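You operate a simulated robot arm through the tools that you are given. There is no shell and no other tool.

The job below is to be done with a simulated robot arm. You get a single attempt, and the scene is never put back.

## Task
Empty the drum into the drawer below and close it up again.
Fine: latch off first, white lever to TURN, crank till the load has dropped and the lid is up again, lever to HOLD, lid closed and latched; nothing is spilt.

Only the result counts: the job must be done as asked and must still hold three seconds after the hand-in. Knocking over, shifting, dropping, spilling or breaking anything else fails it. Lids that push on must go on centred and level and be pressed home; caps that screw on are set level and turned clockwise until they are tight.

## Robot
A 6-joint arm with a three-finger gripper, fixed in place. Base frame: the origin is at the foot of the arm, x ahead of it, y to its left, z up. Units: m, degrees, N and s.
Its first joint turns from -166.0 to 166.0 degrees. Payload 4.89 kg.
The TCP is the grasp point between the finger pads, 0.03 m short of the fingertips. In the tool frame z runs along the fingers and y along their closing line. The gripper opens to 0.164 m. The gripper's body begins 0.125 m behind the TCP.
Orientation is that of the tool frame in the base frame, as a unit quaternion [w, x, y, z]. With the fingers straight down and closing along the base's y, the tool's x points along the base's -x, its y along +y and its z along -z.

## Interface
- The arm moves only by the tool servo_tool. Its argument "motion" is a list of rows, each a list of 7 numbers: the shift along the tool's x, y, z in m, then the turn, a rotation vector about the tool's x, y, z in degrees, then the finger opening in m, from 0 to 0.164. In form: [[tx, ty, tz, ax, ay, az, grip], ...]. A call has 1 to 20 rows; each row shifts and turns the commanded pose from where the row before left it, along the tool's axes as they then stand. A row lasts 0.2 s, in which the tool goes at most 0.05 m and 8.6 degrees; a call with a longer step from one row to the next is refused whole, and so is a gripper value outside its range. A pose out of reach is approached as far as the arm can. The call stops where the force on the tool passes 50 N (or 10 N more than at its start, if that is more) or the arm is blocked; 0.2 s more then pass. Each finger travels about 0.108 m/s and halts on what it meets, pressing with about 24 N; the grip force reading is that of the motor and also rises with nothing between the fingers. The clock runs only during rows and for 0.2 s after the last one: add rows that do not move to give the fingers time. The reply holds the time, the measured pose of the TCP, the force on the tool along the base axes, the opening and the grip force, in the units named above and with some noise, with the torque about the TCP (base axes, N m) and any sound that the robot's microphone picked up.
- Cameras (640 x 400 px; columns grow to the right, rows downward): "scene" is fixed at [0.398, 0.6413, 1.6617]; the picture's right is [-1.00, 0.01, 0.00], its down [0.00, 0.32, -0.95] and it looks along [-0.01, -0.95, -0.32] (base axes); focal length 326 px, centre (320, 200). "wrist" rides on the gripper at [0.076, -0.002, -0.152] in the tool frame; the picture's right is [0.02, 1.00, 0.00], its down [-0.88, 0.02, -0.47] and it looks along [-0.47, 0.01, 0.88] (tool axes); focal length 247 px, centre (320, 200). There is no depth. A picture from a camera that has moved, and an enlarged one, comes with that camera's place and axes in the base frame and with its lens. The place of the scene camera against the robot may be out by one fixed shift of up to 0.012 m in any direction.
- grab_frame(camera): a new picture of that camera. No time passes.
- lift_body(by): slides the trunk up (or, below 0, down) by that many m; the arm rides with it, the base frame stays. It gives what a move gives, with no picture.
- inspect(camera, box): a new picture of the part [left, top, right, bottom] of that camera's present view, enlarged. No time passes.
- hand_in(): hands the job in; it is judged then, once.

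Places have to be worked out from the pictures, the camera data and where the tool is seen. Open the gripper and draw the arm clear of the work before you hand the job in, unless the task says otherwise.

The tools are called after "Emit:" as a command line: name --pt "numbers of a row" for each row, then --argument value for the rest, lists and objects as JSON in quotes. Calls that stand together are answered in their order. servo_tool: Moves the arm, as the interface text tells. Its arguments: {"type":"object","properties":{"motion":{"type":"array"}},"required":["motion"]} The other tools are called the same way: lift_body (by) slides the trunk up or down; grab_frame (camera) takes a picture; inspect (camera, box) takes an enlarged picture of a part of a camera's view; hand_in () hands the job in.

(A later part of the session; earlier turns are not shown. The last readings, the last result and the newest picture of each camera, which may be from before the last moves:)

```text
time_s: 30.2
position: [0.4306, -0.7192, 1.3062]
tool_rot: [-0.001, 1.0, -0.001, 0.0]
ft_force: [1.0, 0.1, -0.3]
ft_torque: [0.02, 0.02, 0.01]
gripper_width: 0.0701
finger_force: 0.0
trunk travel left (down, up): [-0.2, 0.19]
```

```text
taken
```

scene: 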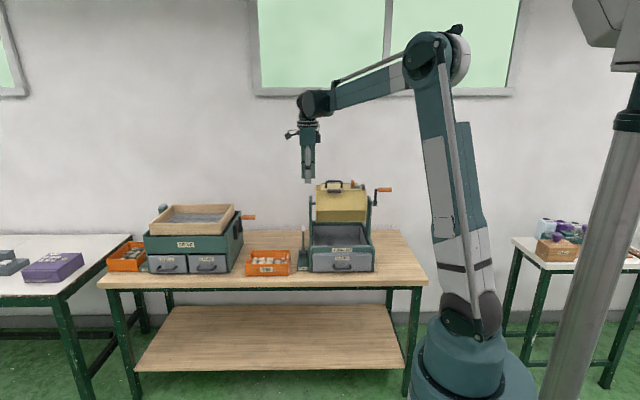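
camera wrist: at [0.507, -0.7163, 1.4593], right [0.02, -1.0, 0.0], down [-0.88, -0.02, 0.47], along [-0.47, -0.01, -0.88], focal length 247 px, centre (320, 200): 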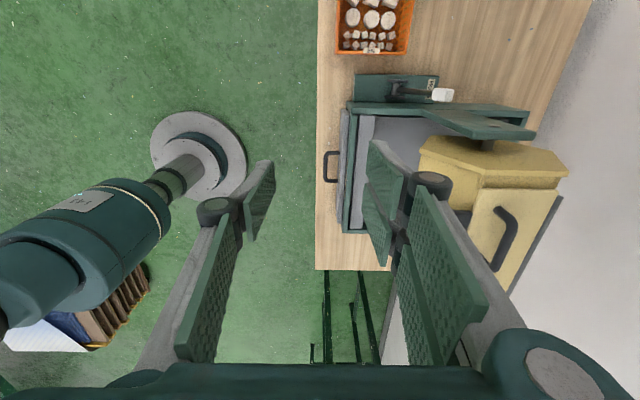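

The lever tip's place is confirmed from this side too (about x 0.467, y -0.944). I shift over it and descend to just above, checking whether the arm reaches that far.

Emit:
servo_tool --pt "0.0394 0 0 0 0 0 0.07" --pt "0 0.0377 0.031 0 0 0 0.07" --pt "0 0.0377 0.031 0 0 0 0.07" --pt "0 0.0377 0.031 0 0 0 0.07" --pt "0 0.0377 0.031 0 0 0 0.07" --pt "0 0.0377 0.031 0 0 0 0.07" --pt "0 0.0377 0.031 0 0 0 0.07" --pt "0 0 0 0 0 0 0.07"

Emit:
grab_frame --camera "wrist"

Emit:
inspect --camera "scene" --box '[270, 170, 370, 285]'

```text
time_s: 32.0
position: [0.4708, -0.944, 1.1197]
tool_rot: [-0.001, 1.0, -0.001, 0.0]
ft_force: [0.2, -0.2, -0.7]
ft_torque: [0.19, 0.06, -0.02]
gripper_width: 0.0703
finger_force: 0.1
trunk travel left (down, up): [-0.2, 0.19]
```

```text
taken
camera wrist: at [0.5473, -0.942, 1.2717], right [0.02, -1.0, 0.0], down [-0.88, -0.02, 0.47], along [-0.47, -0.01, -0.88], focal length 247 px, centre (320, 200)
```

wrist: 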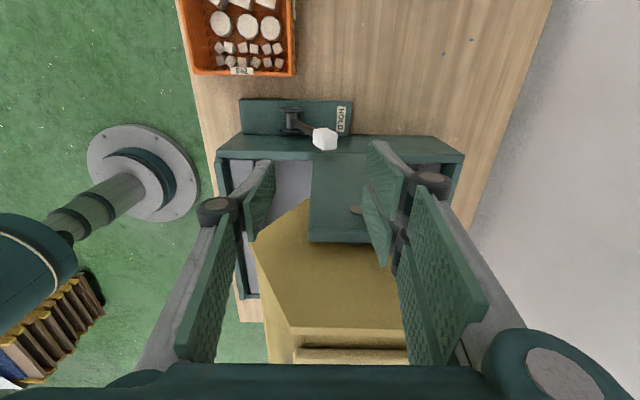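

```text
3.48 times, centred on (320, 228) of scene
camera zoom: at [0.398, 0.6413, 1.6617], right [-1.0, 0.01, 0.0], down [0.0, 0.32, -0.95], along [-0.01, -0.95, -0.32], focal length 1132 px, centre (320, 104)
```

zoom: 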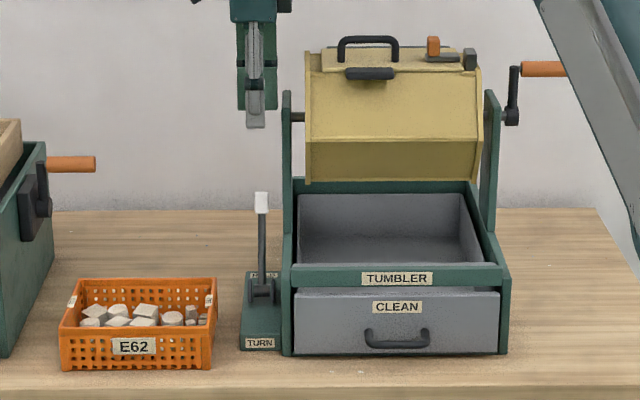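

The arm reaches well. A black box on the gripper's -x side could meet the drum's upright lower down, so I tilt the tool 21° (palm leaning towards +x) and descend most of the way, then look.

Emit:
servo_tool --pt "0 0 0 0 -7 0 0.07" --pt "0 0 0 0 -7 0 0.07" --pt "0 0 0 0 -7 0 0.07" --pt "0.0166 0.001 0.0384 0 0 0 0.07" --pt "0.0166 0.001 0.0384 0 0 0 0.07" --pt "0.0083 0.001 0.0192 0 0 0 0.07" --pt "0 0 0 0 0 0 0.07"

Emit:
grab_frame --camera "wrist"

Emit:
inspect --camera "scene" --box '[270, 170, 370, 285]'

```text
time_s: 33.6
position: [0.4755, -0.9492, 1.0144]
tool_rot: [-0.001, 0.983, 0.0, -0.181]
ft_force: [1.2, -0.4, -0.7]
ft_torque: [0.04, 0.09, -0.03]
gripper_width: 0.0699
finger_force: 0.0
trunk travel left (down, up): [-0.2, 0.19]
```

```text
taken
camera wrist: at [0.6019, -0.9461, 1.1302], right [0.02, -1.0, -0.01], down [-0.65, -0.02, 0.76], along [-0.76, -0.01, -0.65], focal length 247 px, centre (320, 200)
```

wrist: 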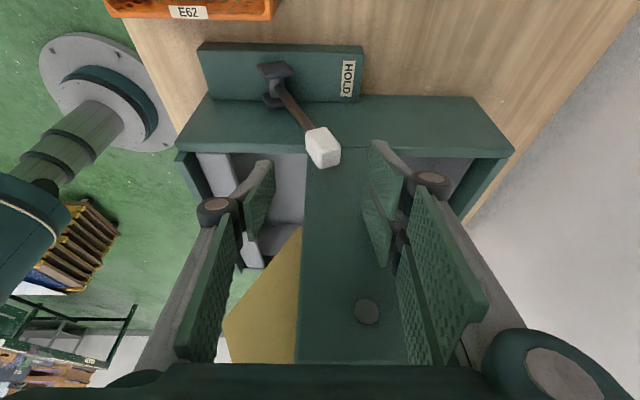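

```text
3.48 times, centred on (320, 228) of scene
camera zoom: at [0.398, 0.6413, 1.6617], right [-1.0, 0.01, 0.0], down [0.0, 0.32, -0.95], along [-0.01, -0.95, -0.32], focal length 1132 px, centre (320, 104)
```

zoom: 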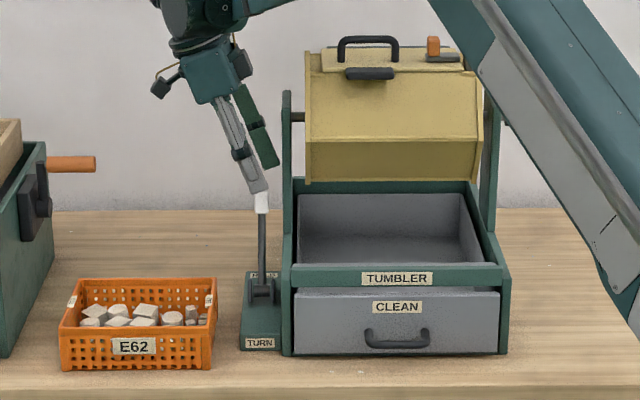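

The lever's white tip lies between the finger tips in y, just below them. I descend the last 58 mm so the fingers straddle it.

Emit:
servo_tool --pt "0.0118 0 0.0265 0 0 0 0.07" --pt "0.0118 0 0.0265 0 0 0 0.07" --pt "0 0 0 0 0 0 0.07"

Emit:
grab_frame --camera "wrist"

Emit:
inspect --camera "scene" --box '[280, 200, 340, 280]'

```text
time_s: 34.4
position: [0.4781, -0.9473, 0.9563]
tool_rot: [-0.001, 0.983, 0.0, -0.182]
ft_force: [0.1, 0.5, -0.6]
ft_torque: [0.04, 0.04, -0.04]
gripper_width: 0.0699
finger_force: 0.1
trunk travel left (down, up): [-0.2, 0.19]
```

```text
taken
camera wrist: at [0.6038, -0.9449, 1.0715], right [0.02, -1.0, -0.01], down [-0.65, -0.02, 0.76], along [-0.76, -0.01, -0.65], focal length 247 px, centre (320, 200)
```

wrist: 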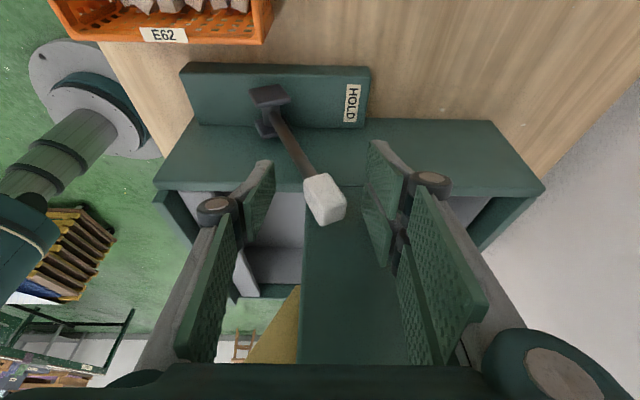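

```text
5.00 times, centred on (310, 240) of scene
camera zoom: at [0.398, 0.6413, 1.6617], right [-1.0, 0.01, 0.0], down [0.0, 0.32, -0.95], along [-0.01, -0.95, -0.32], focal length 1627 px, centre (370, 0)
```

zoom: 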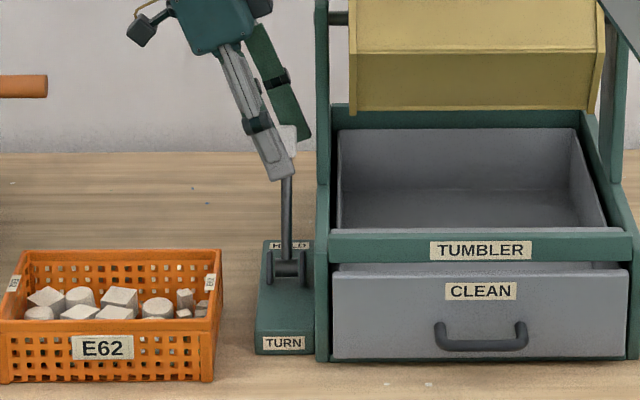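

The fingers straddle the white tip cleanly. I narrow the gap to 50 mm as a loose cage and push towards +y in small steps.

Emit:
servo_tool --pt "0 0 0 0 0 0 0.05" --pt "0 -0.01 0 0 0 0 0.05" --pt "0 -0.01 0 0 0 0 0.05" --pt "0 -0.01 0 0 0 0 0.05" --pt "0 -0.01 0 0 0 0 0.05" --pt "0 -0.01 0 0 0 0 0.05" --pt "0 -0.01 0 0 0 0 0.05" --pt "0 0 0 0 0 0 0.05"

Emit:
grab_frame --camera "wrist"

Emit:
inspect --camera "scene" --box '[280, 200, 340, 280]'

```text
time_s: 36.2
position: [0.4781, -0.8871, 0.9577]
tool_rot: [-0.001, 0.983, 0.0, -0.181]
ft_force: [0.5, 0.8, -0.6]
ft_torque: [0.0, -0.03, 0.02]
gripper_width: 0.0499
finger_force: 0.0
trunk travel left (down, up): [-0.2, 0.19]
```

```text
taken
camera wrist: at [0.6023, -0.8844, 1.0732], right [0.02, -1.0, -0.01], down [-0.65, -0.02, 0.76], along [-0.76, -0.01, -0.65], focal length 247 px, centre (320, 200)
```

wrist: 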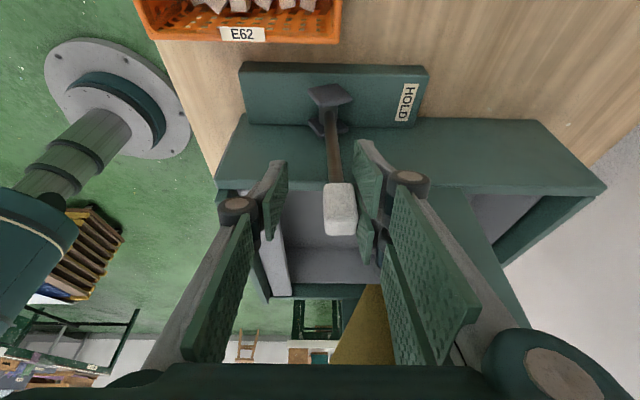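

```text
5.00 times, centred on (310, 240) of scene
camera zoom: at [0.398, 0.6413, 1.6617], right [-1.0, 0.01, 0.0], down [0.0, 0.32, -0.95], along [-0.01, -0.95, -0.32], focal length 1627 px, centre (370, 0)
```

zoom: 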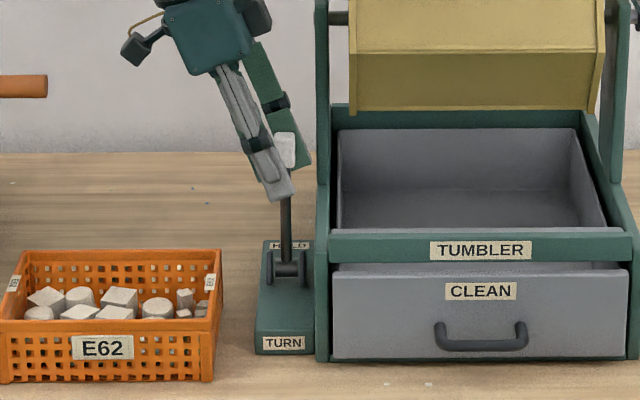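

The lever follows with almost no force and is about upright. I keep pushing towards TURN.

Emit:
servo_tool --pt "0 -0.01 0 0 0 0 0.05" --pt "0 -0.01 0 0 0 0 0.05" --pt "0 -0.01 0 0 0 0 0.05" --pt "0 -0.01 0 0 0 0 0.05" --pt "0 -0.01 0 0 0 0 0.05" --pt "0 -0.01 0 0 0 0 0.05" --pt "0 0 0 0 0 0 0.05"

Emit:
grab_frame --camera "wrist"

Emit:
inspect --camera "scene" --box '[280, 200, 340, 280]'

```text
time_s: 37.8
position: [0.4789, -0.8277, 0.9584]
tool_rot: [-0.001, 0.983, 0.0, -0.182]
ft_force: [-0.2, 2.4, -0.2]
ft_torque: [0.06, 0.0, -0.07]
gripper_width: 0.0507
finger_force: 1.1
trunk travel left (down, up): [-0.2, 0.19]
```

```text
taken
camera wrist: at [0.6036, -0.8257, 1.0732], right [0.02, -1.0, -0.01], down [-0.65, -0.02, 0.76], along [-0.76, -0.01, -0.65], focal length 247 px, centre (320, 200)
```

wrist: 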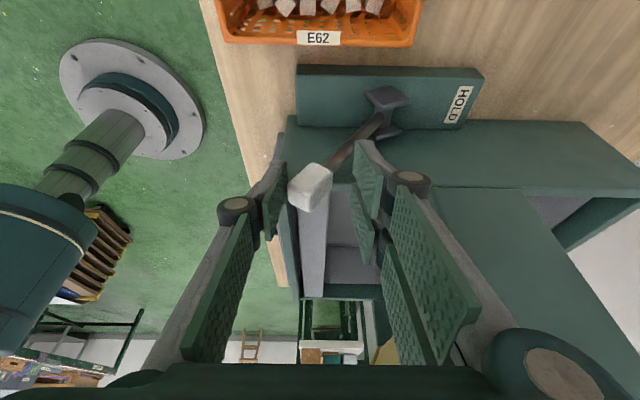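

```text
5.00 times, centred on (310, 240) of scene
camera zoom: at [0.398, 0.6413, 1.6617], right [-1.0, 0.01, 0.0], down [0.0, 0.32, -0.95], along [-0.01, -0.95, -0.32], focal length 1627 px, centre (370, 0)
```

zoom: 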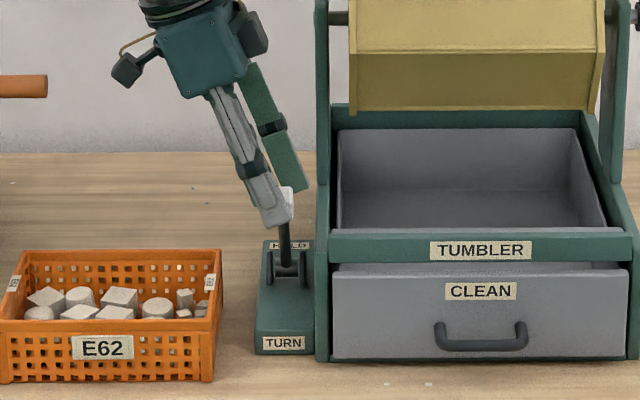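

The lever has tipped past centre and now rests against the front finger. I follow it a further 35 mm so it can settle at TURN.

Emit:
servo_tool --pt "0 -0.01 0 0 0 0 0.05" --pt "0 -0.01 0 0 0 0 0.05" --pt "0 -0.01 0 0 0 0 0.05" --pt "0 -0.005 0 0 0 0 0.05" --pt "0 0 0 0 0 0 0.05"

Emit:
grab_frame --camera "wrist"

Emit:
inspect --camera "scene" --box '[280, 200, 340, 280]'

```text
time_s: 38.8
position: [0.4788, -0.8025, 0.9561]
tool_rot: [0.002, 0.983, -0.002, -0.182]
ft_force: [4.6, -42.9, -3.7]
ft_torque: [-1.0, -0.29, 0.41]
gripper_width: 0.067
finger_force: 21.4
trunk travel left (down, up): [-0.2, 0.19]
stopped in row 4: the force on the tool passed its limit at 52 N (the readings are from after the stop); the commanded pose is now the measured one
```

```text
taken
camera wrist: at [0.6038, -0.7989, 1.072], right [0.02, -1.0, 0.0], down [-0.65, -0.01, 0.76], along [-0.76, -0.01, -0.65], focal length 247 px, centre (320, 200)
```

wrist: 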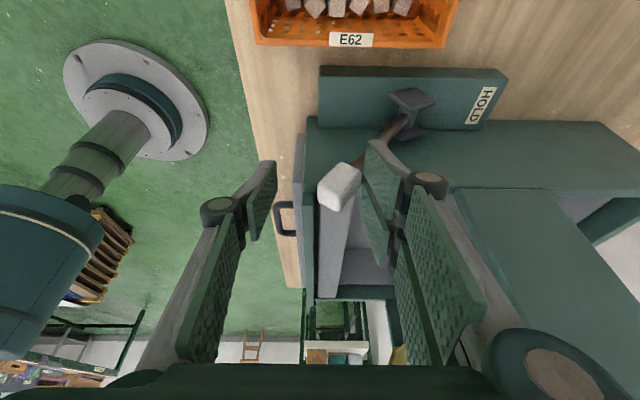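

```text
5.00 times, centred on (310, 240) of scene
camera zoom: at [0.398, 0.6413, 1.6617], right [-1.0, 0.01, 0.0], down [0.0, 0.32, -0.95], along [-0.01, -0.95, -0.32], focal length 1627 px, centre (370, 0)
```

zoom: 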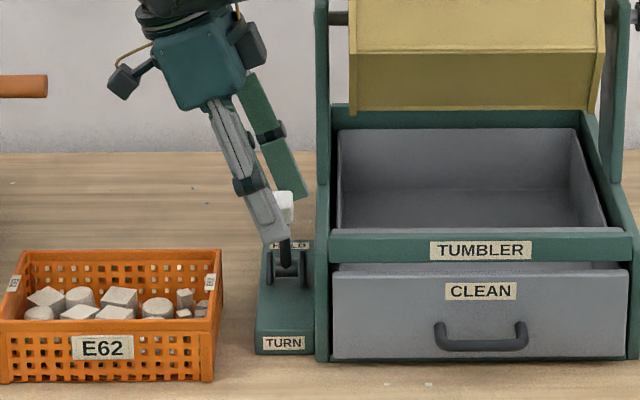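

The lever hit its stop at TURN (52 N spike). I centre the fingers around it with a wider gap to relieve the push, then rise straight up.

Emit:
servo_tool --pt "0 0.008 0 0 0 0 0.08" --pt "0 0.008 0 0 0 0 0.08" --pt "0 0 0 0 0 0 0.08" --pt "-0.0143 0 -0.0374 0 0 0 0.08" --pt "-0.0143 0 -0.0374 0 0 0 0.08" --pt "-0.0143 0 -0.0374 0 0 0 0.08" --pt "-0.0143 0 -0.0374 0 0 0 0.08" --pt "-0.0143 0 -0.0374 0 0 0 0.08" --pt "0 0 0 0 0 0 0.08"

Emit:
grab_frame --camera "wrist"

Emit:
inspect --camera "scene" --box '[270, 160, 400, 285]'

```text
time_s: 40.8
position: [0.4787, -0.8151, 1.16]
tool_rot: [0.002, 0.983, -0.001, -0.181]
ft_force: [-0.1, 0.6, 0.1]
ft_torque: [-0.04, -0.09, 0.04]
gripper_width: 0.0795
finger_force: 0.1
trunk travel left (down, up): [-0.2, 0.19]
```

```text
taken
camera wrist: at [0.6044, -0.8114, 1.2747], right [0.02, -1.0, 0.0], down [-0.65, -0.02, 0.76], along [-0.76, -0.01, -0.65], focal length 247 px, centre (320, 200)
```

wrist: 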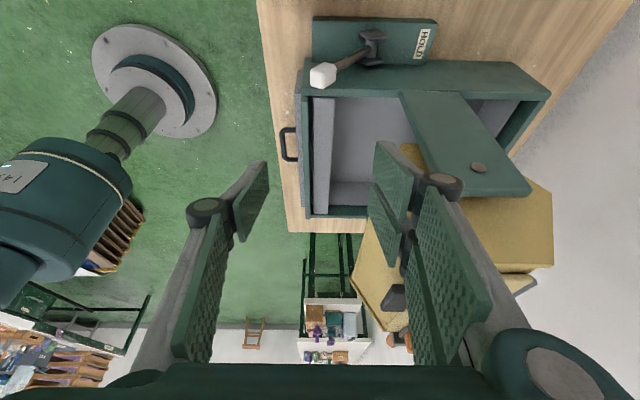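

```text
3.20 times, centred on (335, 222) of scene
camera zoom: at [0.398, 0.6413, 1.6617], right [-1.0, 0.01, 0.0], down [0.0, 0.32, -0.95], along [-0.01, -0.95, -0.32], focal length 1042 px, centre (272, 128)
```

zoom: 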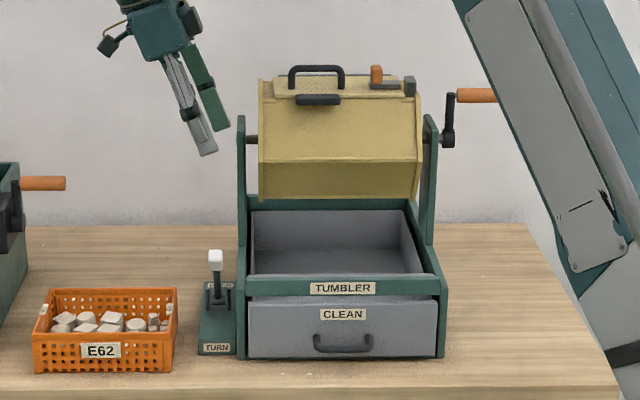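

The lever is now at TURN and the drum is still upright. Next is the crank: I rise, straighten the tool, back off and bring the camera round to the -x side for the crank.

Emit:
servo_tool --pt "-0.0143 0 -0.0374 0 0 0 0.08" --pt "-0.0143 0 -0.0374 0 0 0 0.08" --pt "-0.0143 0 -0.0374 0 0 0 0.08" --pt "-0.0143 0 -0.0374 0 0 0 0.08" --pt "-0.0143 0 -0.0374 0 0 0 0.08" --pt "0 0 0 0 7 0 0.08" --pt "0 0 0 0 7 0 0.08" --pt "0 0 0 0 7 0 0.08" --pt "0 -0.05 0 0 0 0 0.08" --pt "0 -0.05 0 0 0 0 0.08" --pt "-0.05 0 0 0 0 0 0.08" --pt "-0.05 0 0 0 0 0 0.08" --pt "-0.05 0 0 0 0 0 0.08" --pt "-0.05 0 0 0 0 0 0.08" --pt "-0.05 0 0 0 0 0 0.08" --pt "-0.05 0 0 0 0 0 0.08" --pt "0 0 0 0 0 0 0.08"

Emit:
servo_tool --pt "0 0 0 0 0 -8.5 0.08" --pt "0 0 0 0 0 -8.5 0.08" --pt "0 0 0 0 0 -8.5 0.08" --pt "0 0 0 0 0 -8.5 0.08" --pt "0 0 0 0 0 -8.5 0.08" --pt "0 0 0 0 0 -8.5 0.08" --pt "0 0 0 0 0 -8.5 0.08" --pt "0 0 0 0 0 -8.5 0.08" --pt "0 0 0 0 0 -8.5 0.08" --pt "0 0 0 0 0 -8.5 0.08" --pt "0 0 0 0 0 -8.5 0.08" --pt "0 0 0 0 0 -8.5 0.08" --pt "0 0 0 0 0 -8.5 0.08" --pt "0 0 0 0 0 -8.5 0.08" --pt "0 0 0 0 0 -8.5 0.08" --pt "0 0 0 0 0 -8.5 0.08" --pt "0 0 0 0 0 -8.5 0.08" --pt "0 0 0 0 0 -8.5 0.08" --pt "0 0 0 0 0 -8.5 0.08" --pt "0 0 0 0 0 -8.5 0.08"

Emit:
servo_tool --pt "0 0 0 0 0 -5 0.08" --pt "0 0 0 0 0 -5 0.08" --pt "0.045 0 0 0 0 0 0.08" --pt "0.045 0 0 0 0 0 0.08" --pt "0.045 0 0 0 0 0 0.08" --pt "0 0 0 0 0 0 0.08"

Emit:
grab_frame --camera "wrist"

Emit:
grab_frame --camera "scene"

```text
time_s: 44.4
position: [0.1796, -0.71, 1.3604]
tool_rot: [0.002, 1.0, -0.001, 0.001]
ft_force: [-1.0, 0.8, -0.5]
ft_torque: [-0.03, -0.13, -0.01]
gripper_width: 0.08
finger_force: 0.1
trunk travel left (down, up): [-0.2, 0.19]
```

```text
time_s: 48.6
position: [0.179, -0.7132, 1.3594]
tool_rot: [0.001, 0.087, 0.996, -0.002]
ft_force: [-0.2, 0.2, -0.1]
ft_torque: [0.0, -0.03, -0.01]
gripper_width: 0.08
finger_force: 0.0
trunk travel left (down, up): [-0.2, 0.19]
```

```text
time_s: 50.0
position: [0.043, -0.714, 1.3555]
tool_rot: [0.002, 0.0, 1.0, -0.002]
ft_force: [-1.6, 0.4, -0.7]
ft_torque: [0.0, -0.16, -0.01]
gripper_width: 0.08
finger_force: 0.1
trunk travel left (down, up): [-0.2, 0.19]
```

```text
taken
camera wrist: at [-0.0339, -0.7132, 1.5085], right [-0.02, 1.0, 0.0], down [0.88, 0.02, 0.47], along [0.47, 0.01, -0.88], focal length 247 px, centre (320, 200)
```

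wrist: 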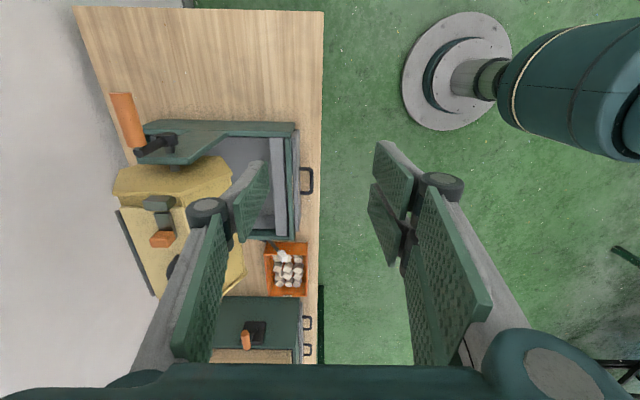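

```text
taken
```

scene: 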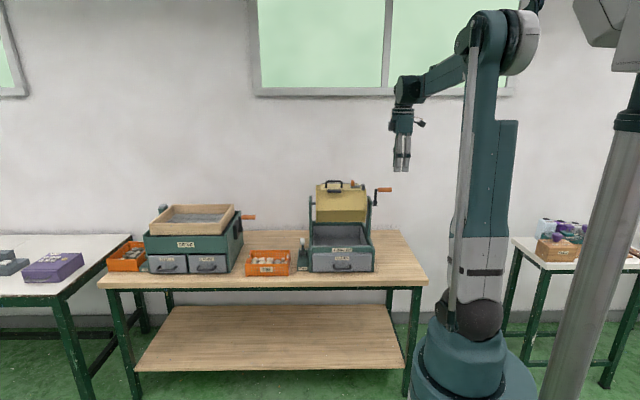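

I go above the crank grip (fingertips well above it) and look straight at it.

Emit:
servo_tool --pt "0.003 -0.0435 0 0 0 0 0.08" --pt "0.003 -0.0435 0 0 0 0 0.08" --pt "0.003 -0.0435 0 0 0 0 0.08" --pt "0.003 -0.0435 0 0 0 0 0.08" --pt "0.003 -0.0435 0 0 0 0 0.08" --pt "0.003 -0.0435 0 0 0 0 0.08" --pt "0 0 0.045 0 0 0 0.08" --pt "0 0 0.04 0 0 0 0.08" --pt "0 0 0 0 0 0 0.08"

Emit:
grab_frame --camera "wrist"

Emit:
inspect --camera "scene" --box '[330, 150, 420, 230]'

```text
time_s: 52.0
position: [0.0249, -0.9727, 1.2713]
tool_rot: [0.0, 0.001, 1.0, -0.001]
ft_force: [0.6, -0.1, -0.2]
ft_torque: [-0.01, 0.01, 0.0]
gripper_width: 0.0801
finger_force: 0.0
trunk travel left (down, up): [-0.2, 0.19]
```

```text
taken
camera wrist: at [-0.0511, -0.9736, 1.4237], right [-0.02, 1.0, 0.0], down [0.88, 0.02, 0.47], along [0.47, 0.01, -0.88], focal length 247 px, centre (320, 200)
```

wrist: 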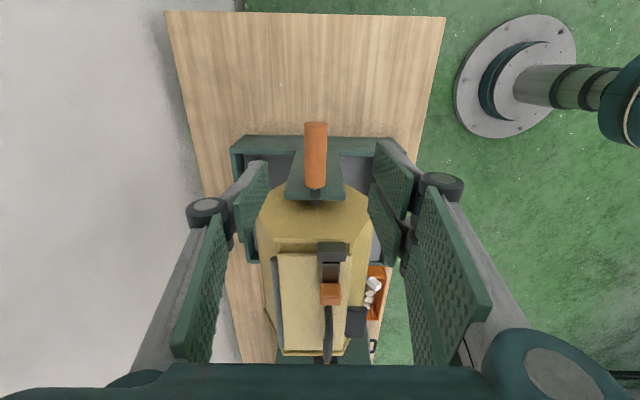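

```text
5.00 times, centred on (375, 190) of scene
camera zoom: at [0.398, 0.6413, 1.6617], right [-1.0, 0.01, 0.0], down [0.0, 0.32, -0.95], along [-0.01, -0.95, -0.32], focal length 1627 px, centre (45, 250)
```

zoom: 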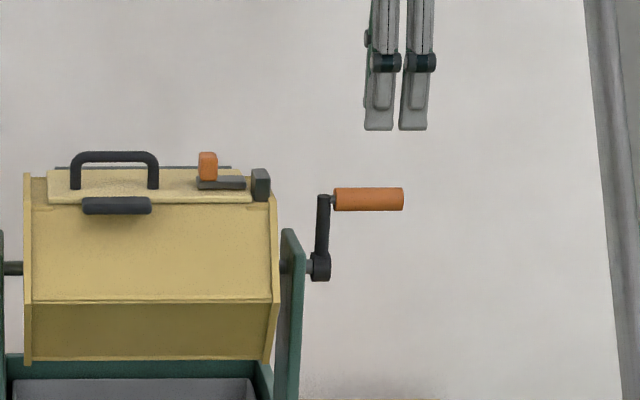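

The grip is centred at about x 0.036, y -0.977 and points straight up from the hub. I lower the open fingers around it to z 1.154 and check before closing.

Emit:
servo_tool --pt "0 -0.004 0.03 0 0 0 0.08" --pt "0 0 0.03 0 0 0 0.07" --pt "0 0 0.03 0 0 0 0.06" --pt "0 0 0.027 0 0 0 0.06" --pt "0 0 0 0 0 0 0.06"

Emit:
grab_frame --camera "wrist"

Emit:
inspect --camera "scene" --box '[330, 150, 420, 230]'

```text
time_s: 53.2
position: [0.0255, -0.978, 1.1555]
tool_rot: [0.001, 0.001, 1.0, -0.001]
ft_force: [0.8, -0.2, -0.6]
ft_torque: [0.05, -0.03, -0.01]
gripper_width: 0.0598
finger_force: 0.1
trunk travel left (down, up): [-0.2, 0.19]
```

```text
taken
camera wrist: at [-0.0511, -0.9771, 1.3087], right [-0.02, 1.0, 0.0], down [0.88, 0.02, 0.47], along [0.47, 0.01, -0.88], focal length 247 px, centre (320, 200)
```

wrist: 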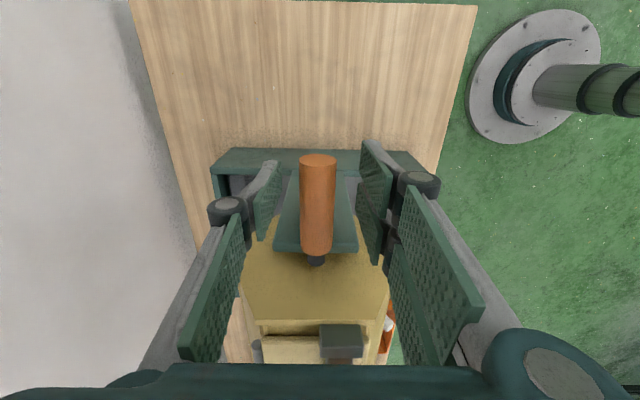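

```text
5.00 times, centred on (375, 190) of scene
camera zoom: at [0.398, 0.6413, 1.6617], right [-1.0, 0.01, 0.0], down [0.0, 0.32, -0.95], along [-0.01, -0.95, -0.32], focal length 1627 px, centre (45, 250)
```

zoom: 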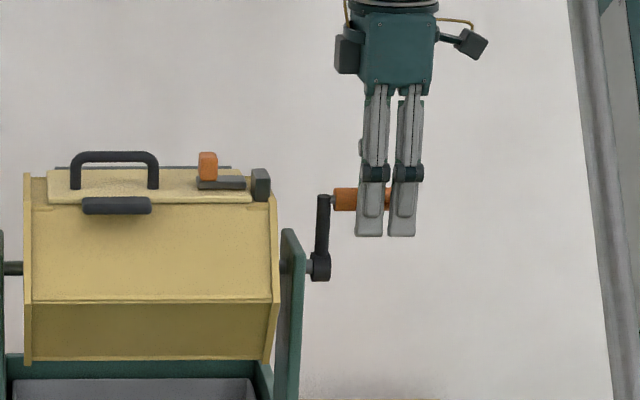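

The grip lies between the finger pads. I close on it.

Emit:
servo_tool --pt "0 0 0 0 0 0 0.035" --pt "0 0 0 0 0 0 0.015" --pt "0 0 0 0 0 0 0.015" --pt "0 0 0 0 0 0 0.015"

Emit:
grab_frame --camera "wrist"

```text
time_s: 54.2
position: [0.0265, -0.9764, 1.1574]
tool_rot: [0.001, 0.001, 1.0, -0.002]
ft_force: [-0.4, 2.5, -4.3]
ft_torque: [0.0, 0.02, 0.22]
gripper_width: 0.0234
finger_force: 44.9
trunk travel left (down, up): [-0.2, 0.19]
```

```text
taken
camera wrist: at [-0.0511, -0.9769, 1.3089], right [-0.02, 1.0, 0.0], down [0.88, 0.02, 0.47], along [0.47, 0.01, -0.88], focal length 247 px, centre (320, 200)
```

wrist: 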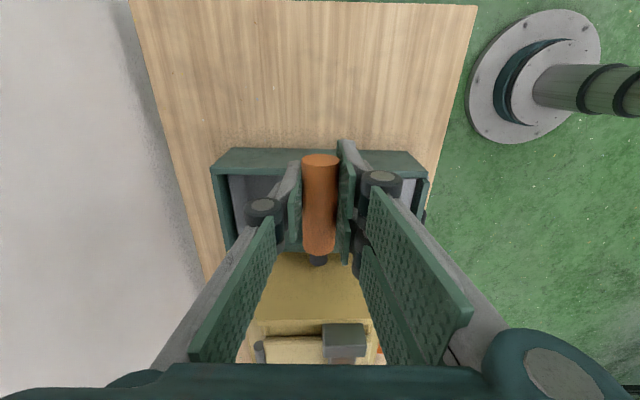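

The grip is held (23 mm). I begin cranking slowly with the top going towards the front (+y), 20° first, watching the forces.

Emit:
servo_tool --pt "0 0.00689 0.0003 0 0 0 0.015" --pt "0 0.00683 0.0009 0 0 0 0.015" --pt "0 0.00673 0.00149 0 0 0 0.015" --pt "0 0.00657 0.00207 0 0 0 0.015" --pt "0 0 0 0 0 0 0.015"

Emit:
inspect --camera "scene" --box '[300, 150, 420, 280]'

```text
time_s: 55.4
position: [0.026, -0.9514, 1.1509]
tool_rot: [0.001, 0.0, 1.0, -0.001]
ft_force: [4.2, -3.4, -6.4]
ft_torque: [0.04, -0.13, 0.19]
gripper_width: 0.0232
finger_force: 44.9
trunk travel left (down, up): [-0.2, 0.19]
```

```text
3.08 times, centred on (360, 215) of scene
camera zoom: at [0.398, 0.6413, 1.6617], right [-1.0, 0.01, 0.0], down [0.0, 0.32, -0.95], along [-0.01, -0.95, -0.32], focal length 1002 px, centre (197, 154)
```

zoom: 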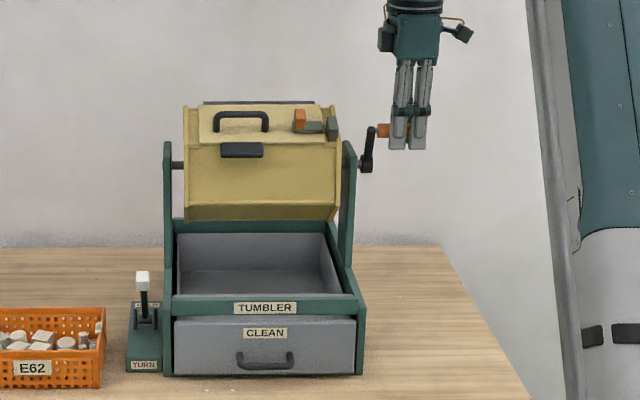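

The drum turns directly with the crank and forces are small. I continue to about 60°.

Emit:
servo_tool --pt "0 0.00637 0.00264 0 0 0 0.015" --pt "0 0.00611 0.00318 0 0 0 0.015" --pt "0 0.00581 0.00371 0 0 0 0.015" --pt "0 0.00547 0.00419 0 0 0 0.015" --pt "0 0.00508 0.00466 0 0 0 0.015" --pt "0 0 0 0 0 0 0.015"

Emit:
inspect --camera "scene" --box '[300, 150, 420, 280]'

```text
time_s: 56.8
position: [0.0257, -0.9242, 1.1313]
tool_rot: [0.001, 0.0, 1.0, -0.001]
ft_force: [2.8, -20.9, -15.3]
ft_torque: [-0.08, 0.01, 0.19]
gripper_width: 0.0231
finger_force: 45.3
trunk travel left (down, up): [-0.2, 0.19]
```

```text
3.08 times, centred on (360, 215) of scene
camera zoom: at [0.398, 0.6413, 1.6617], right [-1.0, 0.01, 0.0], down [0.0, 0.32, -0.95], along [-0.01, -0.95, -0.32], focal length 1002 px, centre (197, 154)
```

zoom: 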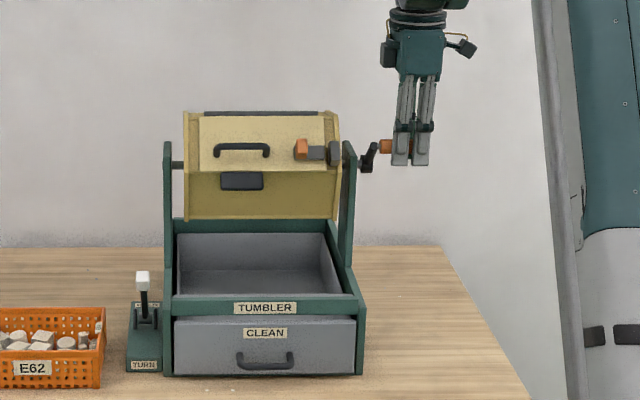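

The force is mostly radially inward (~25 N), so the crank radius is nearer 0.0745 m than 0.079. I correct the arc and go on to 65°.

Emit:
servo_tool --pt "0 0.002 0.0045 0 0 0 0.015" --pt "0 0.0031 0.0042 0 0 0 0.015" --pt "0 0.0035 0.00545 0 0 0 0.015" --pt "0 0.003 0.00575 0 0 0 0.015" --pt "0 0 0 0 0 0 0.015"

Emit:
inspect --camera "scene" --box '[300, 150, 420, 280]'

```text
time_s: 58.0
position: [0.0248, -0.912, 1.1114]
tool_rot: [0.001, 0.0, 1.0, -0.001]
ft_force: [-1.9, -7.9, -3.9]
ft_torque: [-0.02, 0.22, 0.21]
gripper_width: 0.0233
finger_force: 45.1
trunk travel left (down, up): [-0.2, 0.19]
```

```text
3.08 times, centred on (360, 215) of scene
camera zoom: at [0.398, 0.6413, 1.6617], right [-1.0, 0.01, 0.0], down [0.0, 0.32, -0.95], along [-0.01, -0.95, -0.32], focal length 1002 px, centre (197, 154)
```

zoom: 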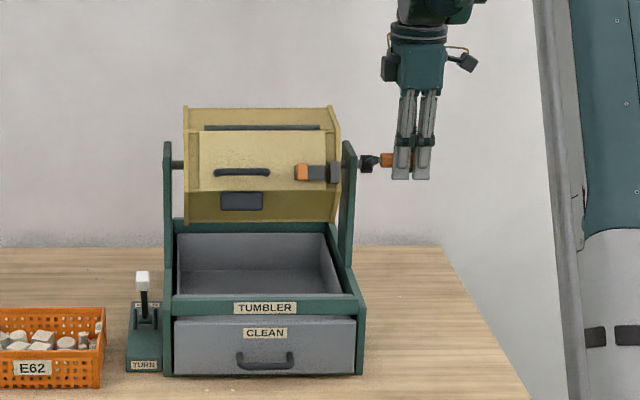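

Forces dropped; the radius is about 0.074. I continue to 90°, where the lid will hang vertically.

Emit:
servo_tool --pt "0 0.00204 0.0062 0 0 0 0.015" --pt "0 0.00194 0.00616 0 0 0 0.015" --pt "0 0.0014 0.0063 0 0 0 0.015" --pt "0 0.00084 0.0064 0 0 0 0.015" --pt "0 0.00028 0.00645 0 0 0 0.015" --pt "0 0 0 0 0 0 0.015"

Emit:
inspect --camera "scene" --box '[300, 150, 420, 280]'

Emit:
grab_frame --camera "wrist"

```text
time_s: 59.4
position: [0.0241, -0.9065, 1.0817]
tool_rot: [0.0, 0.0, 1.0, -0.002]
ft_force: [13.7, -11.7, 0.6]
ft_torque: [-0.02, -0.46, 0.16]
gripper_width: 0.0232
finger_force: 45.2
trunk travel left (down, up): [-0.2, 0.19]
```

```text
3.08 times, centred on (360, 215) of scene
camera zoom: at [0.398, 0.6413, 1.6617], right [-1.0, 0.01, 0.0], down [0.0, 0.32, -0.95], along [-0.01, -0.95, -0.32], focal length 1002 px, centre (197, 154)
```

zoom: 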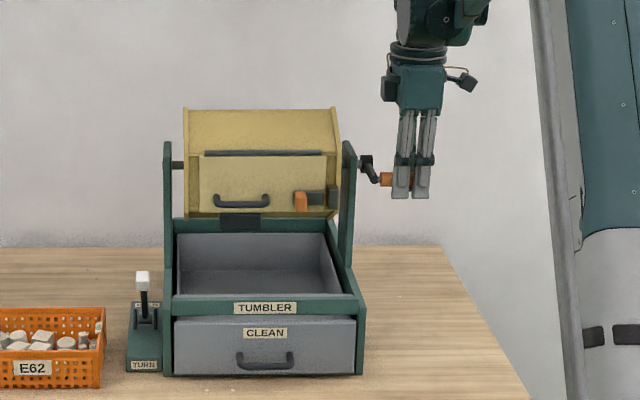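

```text
taken
camera wrist: at [-0.0512, -0.9047, 1.2335], right [-0.02, 1.0, 0.0], down [0.88, 0.02, 0.47], along [0.47, 0.01, -0.88], focal length 247 px, centre (320, 200)
```

wrist: 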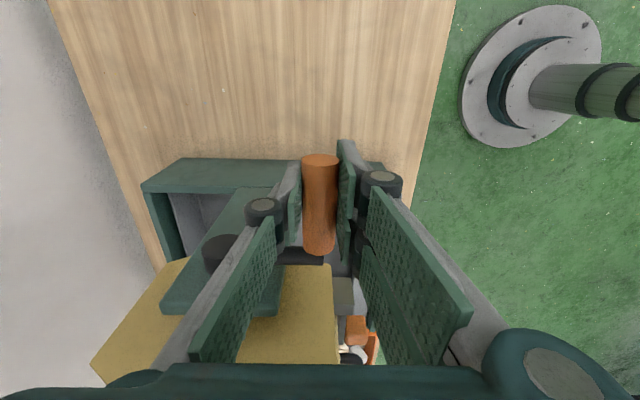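

The lid hangs closed at 90°. Beyond this the load will come out, so I go slowly with pauses to 110°, correcting the radius and easing the sideways force.

Emit:
servo_tool --pt "-0.0008 -0.0004 0.0032 0 0 0 0.015" --pt "0 -0.00038 0.00321 0 0 0 0.015" --pt "0 -0.00042 0.00318 0 0 0 0.015" --pt "0 -0.00042 0.00317 0 0 0 0.015" --pt "0 0 0 0 0 0 0.015"

Emit:
inspect --camera "scene" --box '[300, 150, 420, 280]'

```text
time_s: 60.6
position: [0.0258, -0.9067, 1.0686]
tool_rot: [0.0, 0.001, 1.0, -0.002]
ft_force: [2.1, 0.0, 0.7]
ft_torque: [0.01, 0.52, 0.21]
gripper_width: 0.0233
finger_force: 44.5
trunk travel left (down, up): [-0.2, 0.19]
```

```text
3.08 times, centred on (360, 215) of scene
camera zoom: at [0.398, 0.6413, 1.6617], right [-1.0, 0.01, 0.0], down [0.0, 0.32, -0.95], along [-0.01, -0.95, -0.32], focal length 1002 px, centre (197, 154)
```

zoom: 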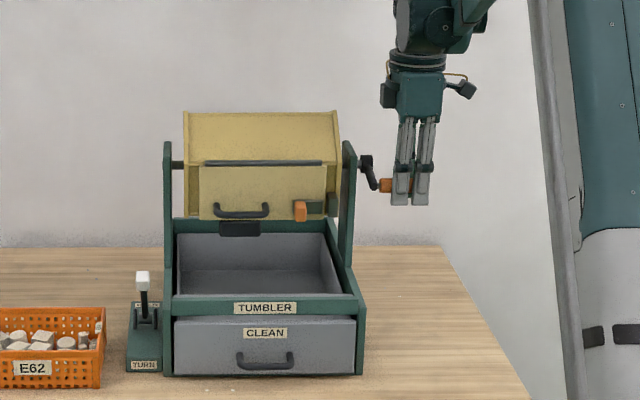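

Forces are nearly nil at 100°. I continue to 120° in slow 2.5° steps with a pause.

Emit:
servo_tool --pt "0 -0.00066 0.00315 0 0 0 0.015" --pt "0 -0.00072 0.00311 0 0 0 0.015" --pt "0 -0.00094 0.00307 0 0 0 0.015" --pt "0 -0.00099 0.00305 0 0 0 0.015" --pt "0 0 0 0 0 0 0.015" --pt "0 -0.00121 0.00298 0 0 0 0.015" --pt "0 -0.00125 0.00294 0 0 0 0.015" --pt "0 -0.00146 0.00287 0 0 0 0.015" --pt "0 -0.0015 0.00282 0 0 0 0.015" --pt "0 0 0 0 0 0 0.015"

Emit:
inspect --camera "scene" --box '[300, 150, 420, 280]'

```text
time_s: 62.8
position: [0.0262, -0.9157, 1.0442]
tool_rot: [0.0, 0.001, 1.0, -0.002]
ft_force: [-6.6, 7.5, -4.7]
ft_torque: [0.01, 0.39, 0.24]
gripper_width: 0.0233
finger_force: 45.2
trunk travel left (down, up): [-0.2, 0.19]
```

```text
3.08 times, centred on (360, 215) of scene
camera zoom: at [0.398, 0.6413, 1.6617], right [-1.0, 0.01, 0.0], down [0.0, 0.32, -0.95], along [-0.01, -0.95, -0.32], focal length 1002 px, centre (197, 154)
```

zoom: 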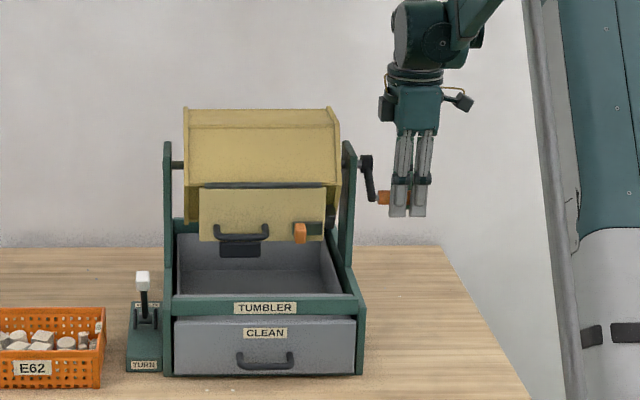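

The lid hangs free and the opening starts to clear. I continue slowly to 140°.

Emit:
servo_tool --pt "0 -0.0015 0.00285 0 0 0 0.015" --pt "0 -0.00153 0.00284 0 0 0 0.015" --pt "0 -0.0019 0.0026 0 0 0 0.015" --pt "0 -0.00203 0.00253 0 0 0 0.015" --pt "0 -0.00215 0.0024 0 0 0 0.015" --pt "0 -0.00221 0.00236 0 0 0 0.015" --pt "0 -0.00235 0.0022 0 0 0 0.015" --pt "0 -0.00241 0.00216 0 0 0 0.015" --pt "0 0 0 0 0 0 0.015" --pt "0 0 0 0 0 0 0.015"

Emit:
inspect --camera "scene" --box '[300, 150, 420, 280]'

```text
time_s: 65.0
position: [0.0257, -0.9317, 1.0253]
tool_rot: [0.001, 0.001, 1.0, -0.002]
ft_force: [-17.7, 24.5, -26.3]
ft_torque: [0.06, 0.12, 0.43]
gripper_width: 0.0237
finger_force: 45.3
trunk travel left (down, up): [-0.2, 0.19]
```

```text
3.08 times, centred on (360, 215) of scene
camera zoom: at [0.398, 0.6413, 1.6617], right [-1.0, 0.01, 0.0], down [0.0, 0.32, -0.95], along [-0.01, -0.95, -0.32], focal length 1002 px, centre (197, 154)
```

zoom: 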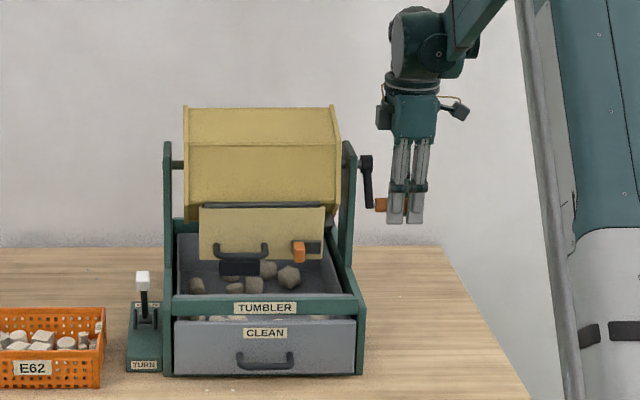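

Stones have fallen into the drawer. The force shows I am inside the true circle now, so I refit it (centre ≈ y -0.980, z 1.079, R ≈ 0.0765), ease the x force, and turn on to about 147°.

Emit:
servo_tool --pt "0.0011 0.0008 0.002 0 0 0 0.015" --pt "0 -0.0022 0.002 0 0 0 0.015" --pt "0 -0.0023 0.0019 0 0 0 0.015" --pt "0 -0.0027 0.002 0 0 0 0.015" --pt "0 -0.0027 0.0019 0 0 0 0.015" --pt "0 0 0 0 0 0 0.015"

Emit:
inspect --camera "scene" --box '[300, 150, 420, 280]'

```text
time_s: 66.4
position: [0.0248, -0.9406, 1.0153]
tool_rot: [0.0, 0.002, 1.0, -0.001]
ft_force: [0.0, -18.8, 27.2]
ft_torque: [0.0, -0.29, 0.17]
gripper_width: 0.0232
finger_force: 45.2
trunk travel left (down, up): [-0.2, 0.19]
```

```text
3.08 times, centred on (360, 215) of scene
camera zoom: at [0.398, 0.6413, 1.6617], right [-1.0, 0.01, 0.0], down [0.0, 0.32, -0.95], along [-0.01, -0.95, -0.32], focal length 1002 px, centre (197, 154)
```

zoom: 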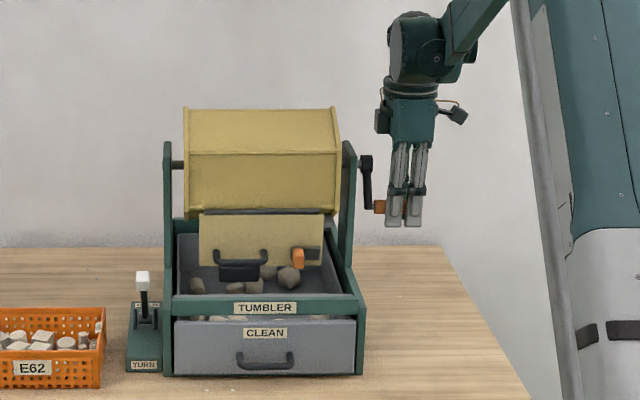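

I slightly overshot outward (33 N inward). I average the fit (centre y -0.979, z 1.080, R 0.0757) and go on to about 157°.

Emit:
servo_tool --pt "0 -0.0026 0.0006 0 0 0 0.015" --pt "0 -0.0026 0.001 0 0 0 0.015" --pt "0 -0.003 0.0014 0 0 0 0.015" --pt "0 -0.003 0.0013 0 0 0 0.015" --pt "0 0 0 0 0 0 0.015"

Emit:
inspect --camera "scene" --box '[300, 150, 420, 280]'

Emit:
grab_frame --camera "wrist"

```text
time_s: 67.6
position: [0.0265, -0.9522, 1.0103]
tool_rot: [0.0, 0.001, 1.0, -0.001]
ft_force: [4.7, 3.3, -2.7]
ft_torque: [0.01, -0.22, 0.21]
gripper_width: 0.0233
finger_force: 45.2
trunk travel left (down, up): [-0.2, 0.19]
```

```text
3.08 times, centred on (360, 215) of scene
camera zoom: at [0.398, 0.6413, 1.6617], right [-1.0, 0.01, 0.0], down [0.0, 0.32, -0.95], along [-0.01, -0.95, -0.32], focal length 1002 px, centre (197, 154)
```

zoom: 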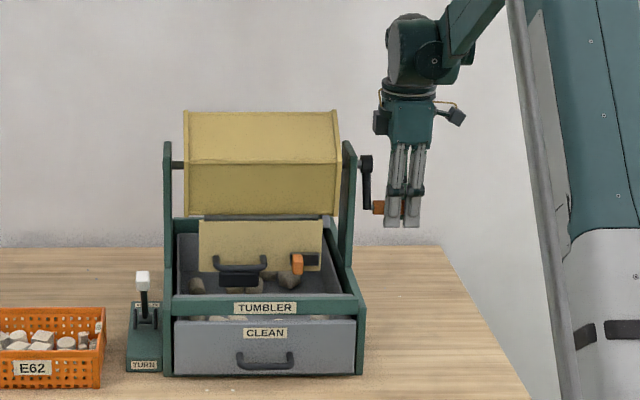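

```text
taken
camera wrist: at [-0.0511, -0.9515, 1.1623], right [-0.02, 1.0, 0.0], down [0.88, 0.02, 0.47], along [0.47, 0.01, -0.88], focal length 247 px, centre (320, 200)
```

wrist: 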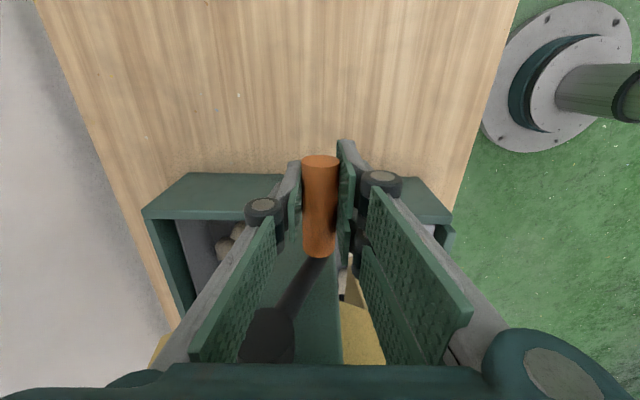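

Forces are nearly zero at 157°. I turn on gently to about 175° so that everything slides out.

Emit:
servo_tool --pt "0 -0.0031 0.0013 0 0 0 0.015" --pt "0 -0.0031 0.0011 0 0 0 0.015" --pt "0 -0.0032 0.001 0 0 0 0.015" --pt "0 -0.0032 0.0008 0 0 0 0.015" --pt "0 -0.0032 0.0007 0 0 0 0.015" --pt "0 -0.0032 0.0005 0 0 0 0.015" --pt "0 -0.0032 0.0003 0 0 0 0.015" --pt "0 0 0 0 0 0 0.015" --pt "0 0 0 0 0 0 0.015"

Emit:
inspect --camera "scene" --box '[300, 150, 420, 280]'

Emit:
inspect --camera "scene" --box '[325, 215, 385, 275]'

```text
time_s: 69.6
position: [0.0263, -0.9742, 1.0045]
tool_rot: [0.001, 0.001, 1.0, -0.002]
ft_force: [5.6, -2.8, -9.2]
ft_torque: [0.03, -0.03, 0.2]
gripper_width: 0.023
finger_force: 44.6
trunk travel left (down, up): [-0.2, 0.19]
```

```text
3.08 times, centred on (360, 215) of scene
camera zoom: at [0.398, 0.6413, 1.6617], right [-1.0, 0.01, 0.0], down [0.0, 0.32, -0.95], along [-0.01, -0.95, -0.32], focal length 1002 px, centre (197, 154)
```

zoom: 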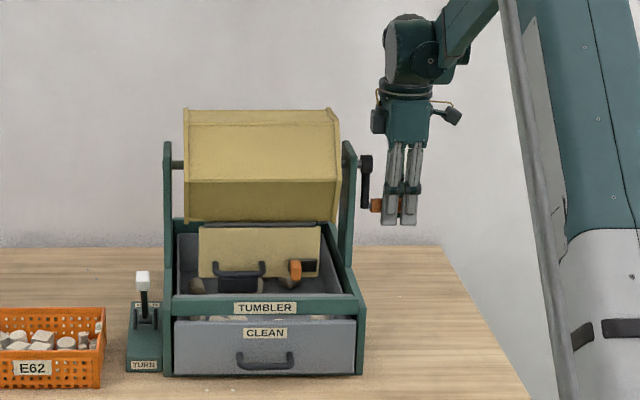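

```text
6.67 times, centred on (355, 245) of scene
camera zoom: at [0.398, 0.6413, 1.6617], right [-1.0, 0.01, 0.0], down [0.0, 0.32, -0.95], along [-0.01, -0.95, -0.32], focal length 2170 px, centre (87, -100)
```

zoom: 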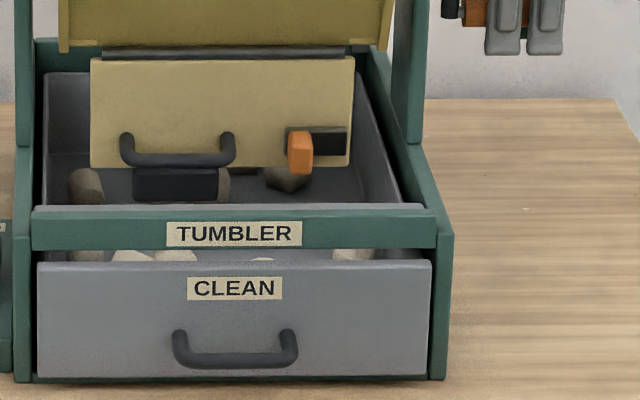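

The drum is at about 175° with the lid hanging and stones in the drawer. I rock the crank a little around 180° so that anything left is shaken out, then look.

Emit:
servo_tool --pt "0 -0.0071 0.0005 0 0 0 0.015" --pt "0 0 0 0 0 0 0.015" --pt "0 0.0066 -0.0003 0 0 0 0.015" --pt "0 0.0065 -0.0008 0 0 0 0.015" --pt "0 -0.0065 0.0008 0 0 0 0.015" --pt "0 -0.0066 0.0003 0 0 0 0.015" --pt "0 0 0 0 0 0 0.015" --pt "0 0.0066 -0.0003 0 0 0 0.015" --pt "0 0.0065 -0.0008 0 0 0 0.015" --pt "0 0 0 0 0 0 0.015" --pt "0 0 0 0 0 0 0.015"

Emit:
inspect --camera "scene" --box '[325, 205, 385, 275]'

Emit:
grab_frame --camera "wrist"

```text
time_s: 72.0
position: [0.026, -0.9678, 1.0054]
tool_rot: [0.0, 0.0, 1.0, -0.002]
ft_force: [10.6, 4.0, -9.9]
ft_torque: [0.0, -0.05, 0.14]
gripper_width: 0.0231
finger_force: 45.3
trunk travel left (down, up): [-0.2, 0.19]
```

```text
5.71 times, centred on (355, 240) of scene
camera zoom: at [0.398, 0.6413, 1.6617], right [-1.0, 0.01, 0.0], down [0.0, 0.32, -0.95], along [-0.01, -0.95, -0.32], focal length 1860 px, centre (120, -29)
```

zoom: 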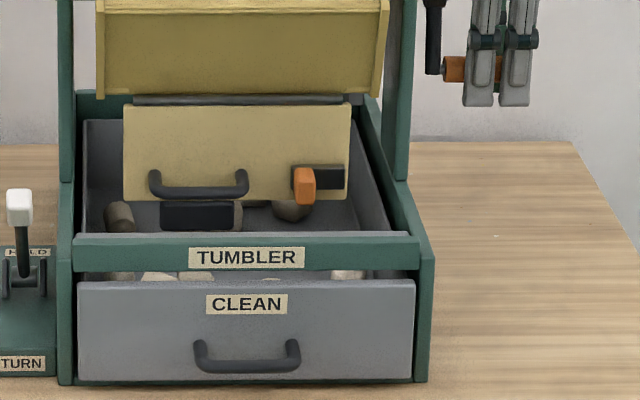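

```text
taken
camera wrist: at [-0.0511, -0.9669, 1.1578], right [-0.02, 1.0, 0.0], down [0.88, 0.02, 0.47], along [0.47, 0.01, -0.88], focal length 247 px, centre (320, 200)
```

wrist: 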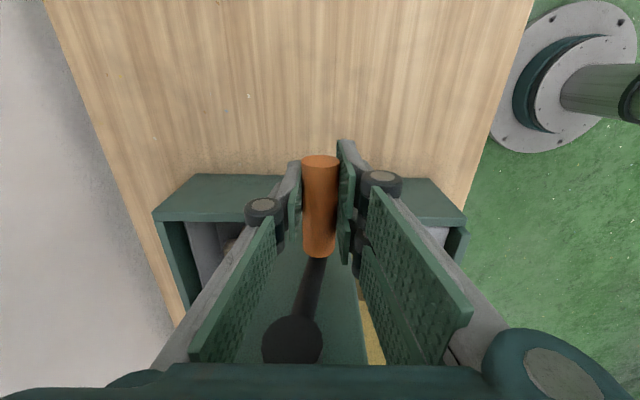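

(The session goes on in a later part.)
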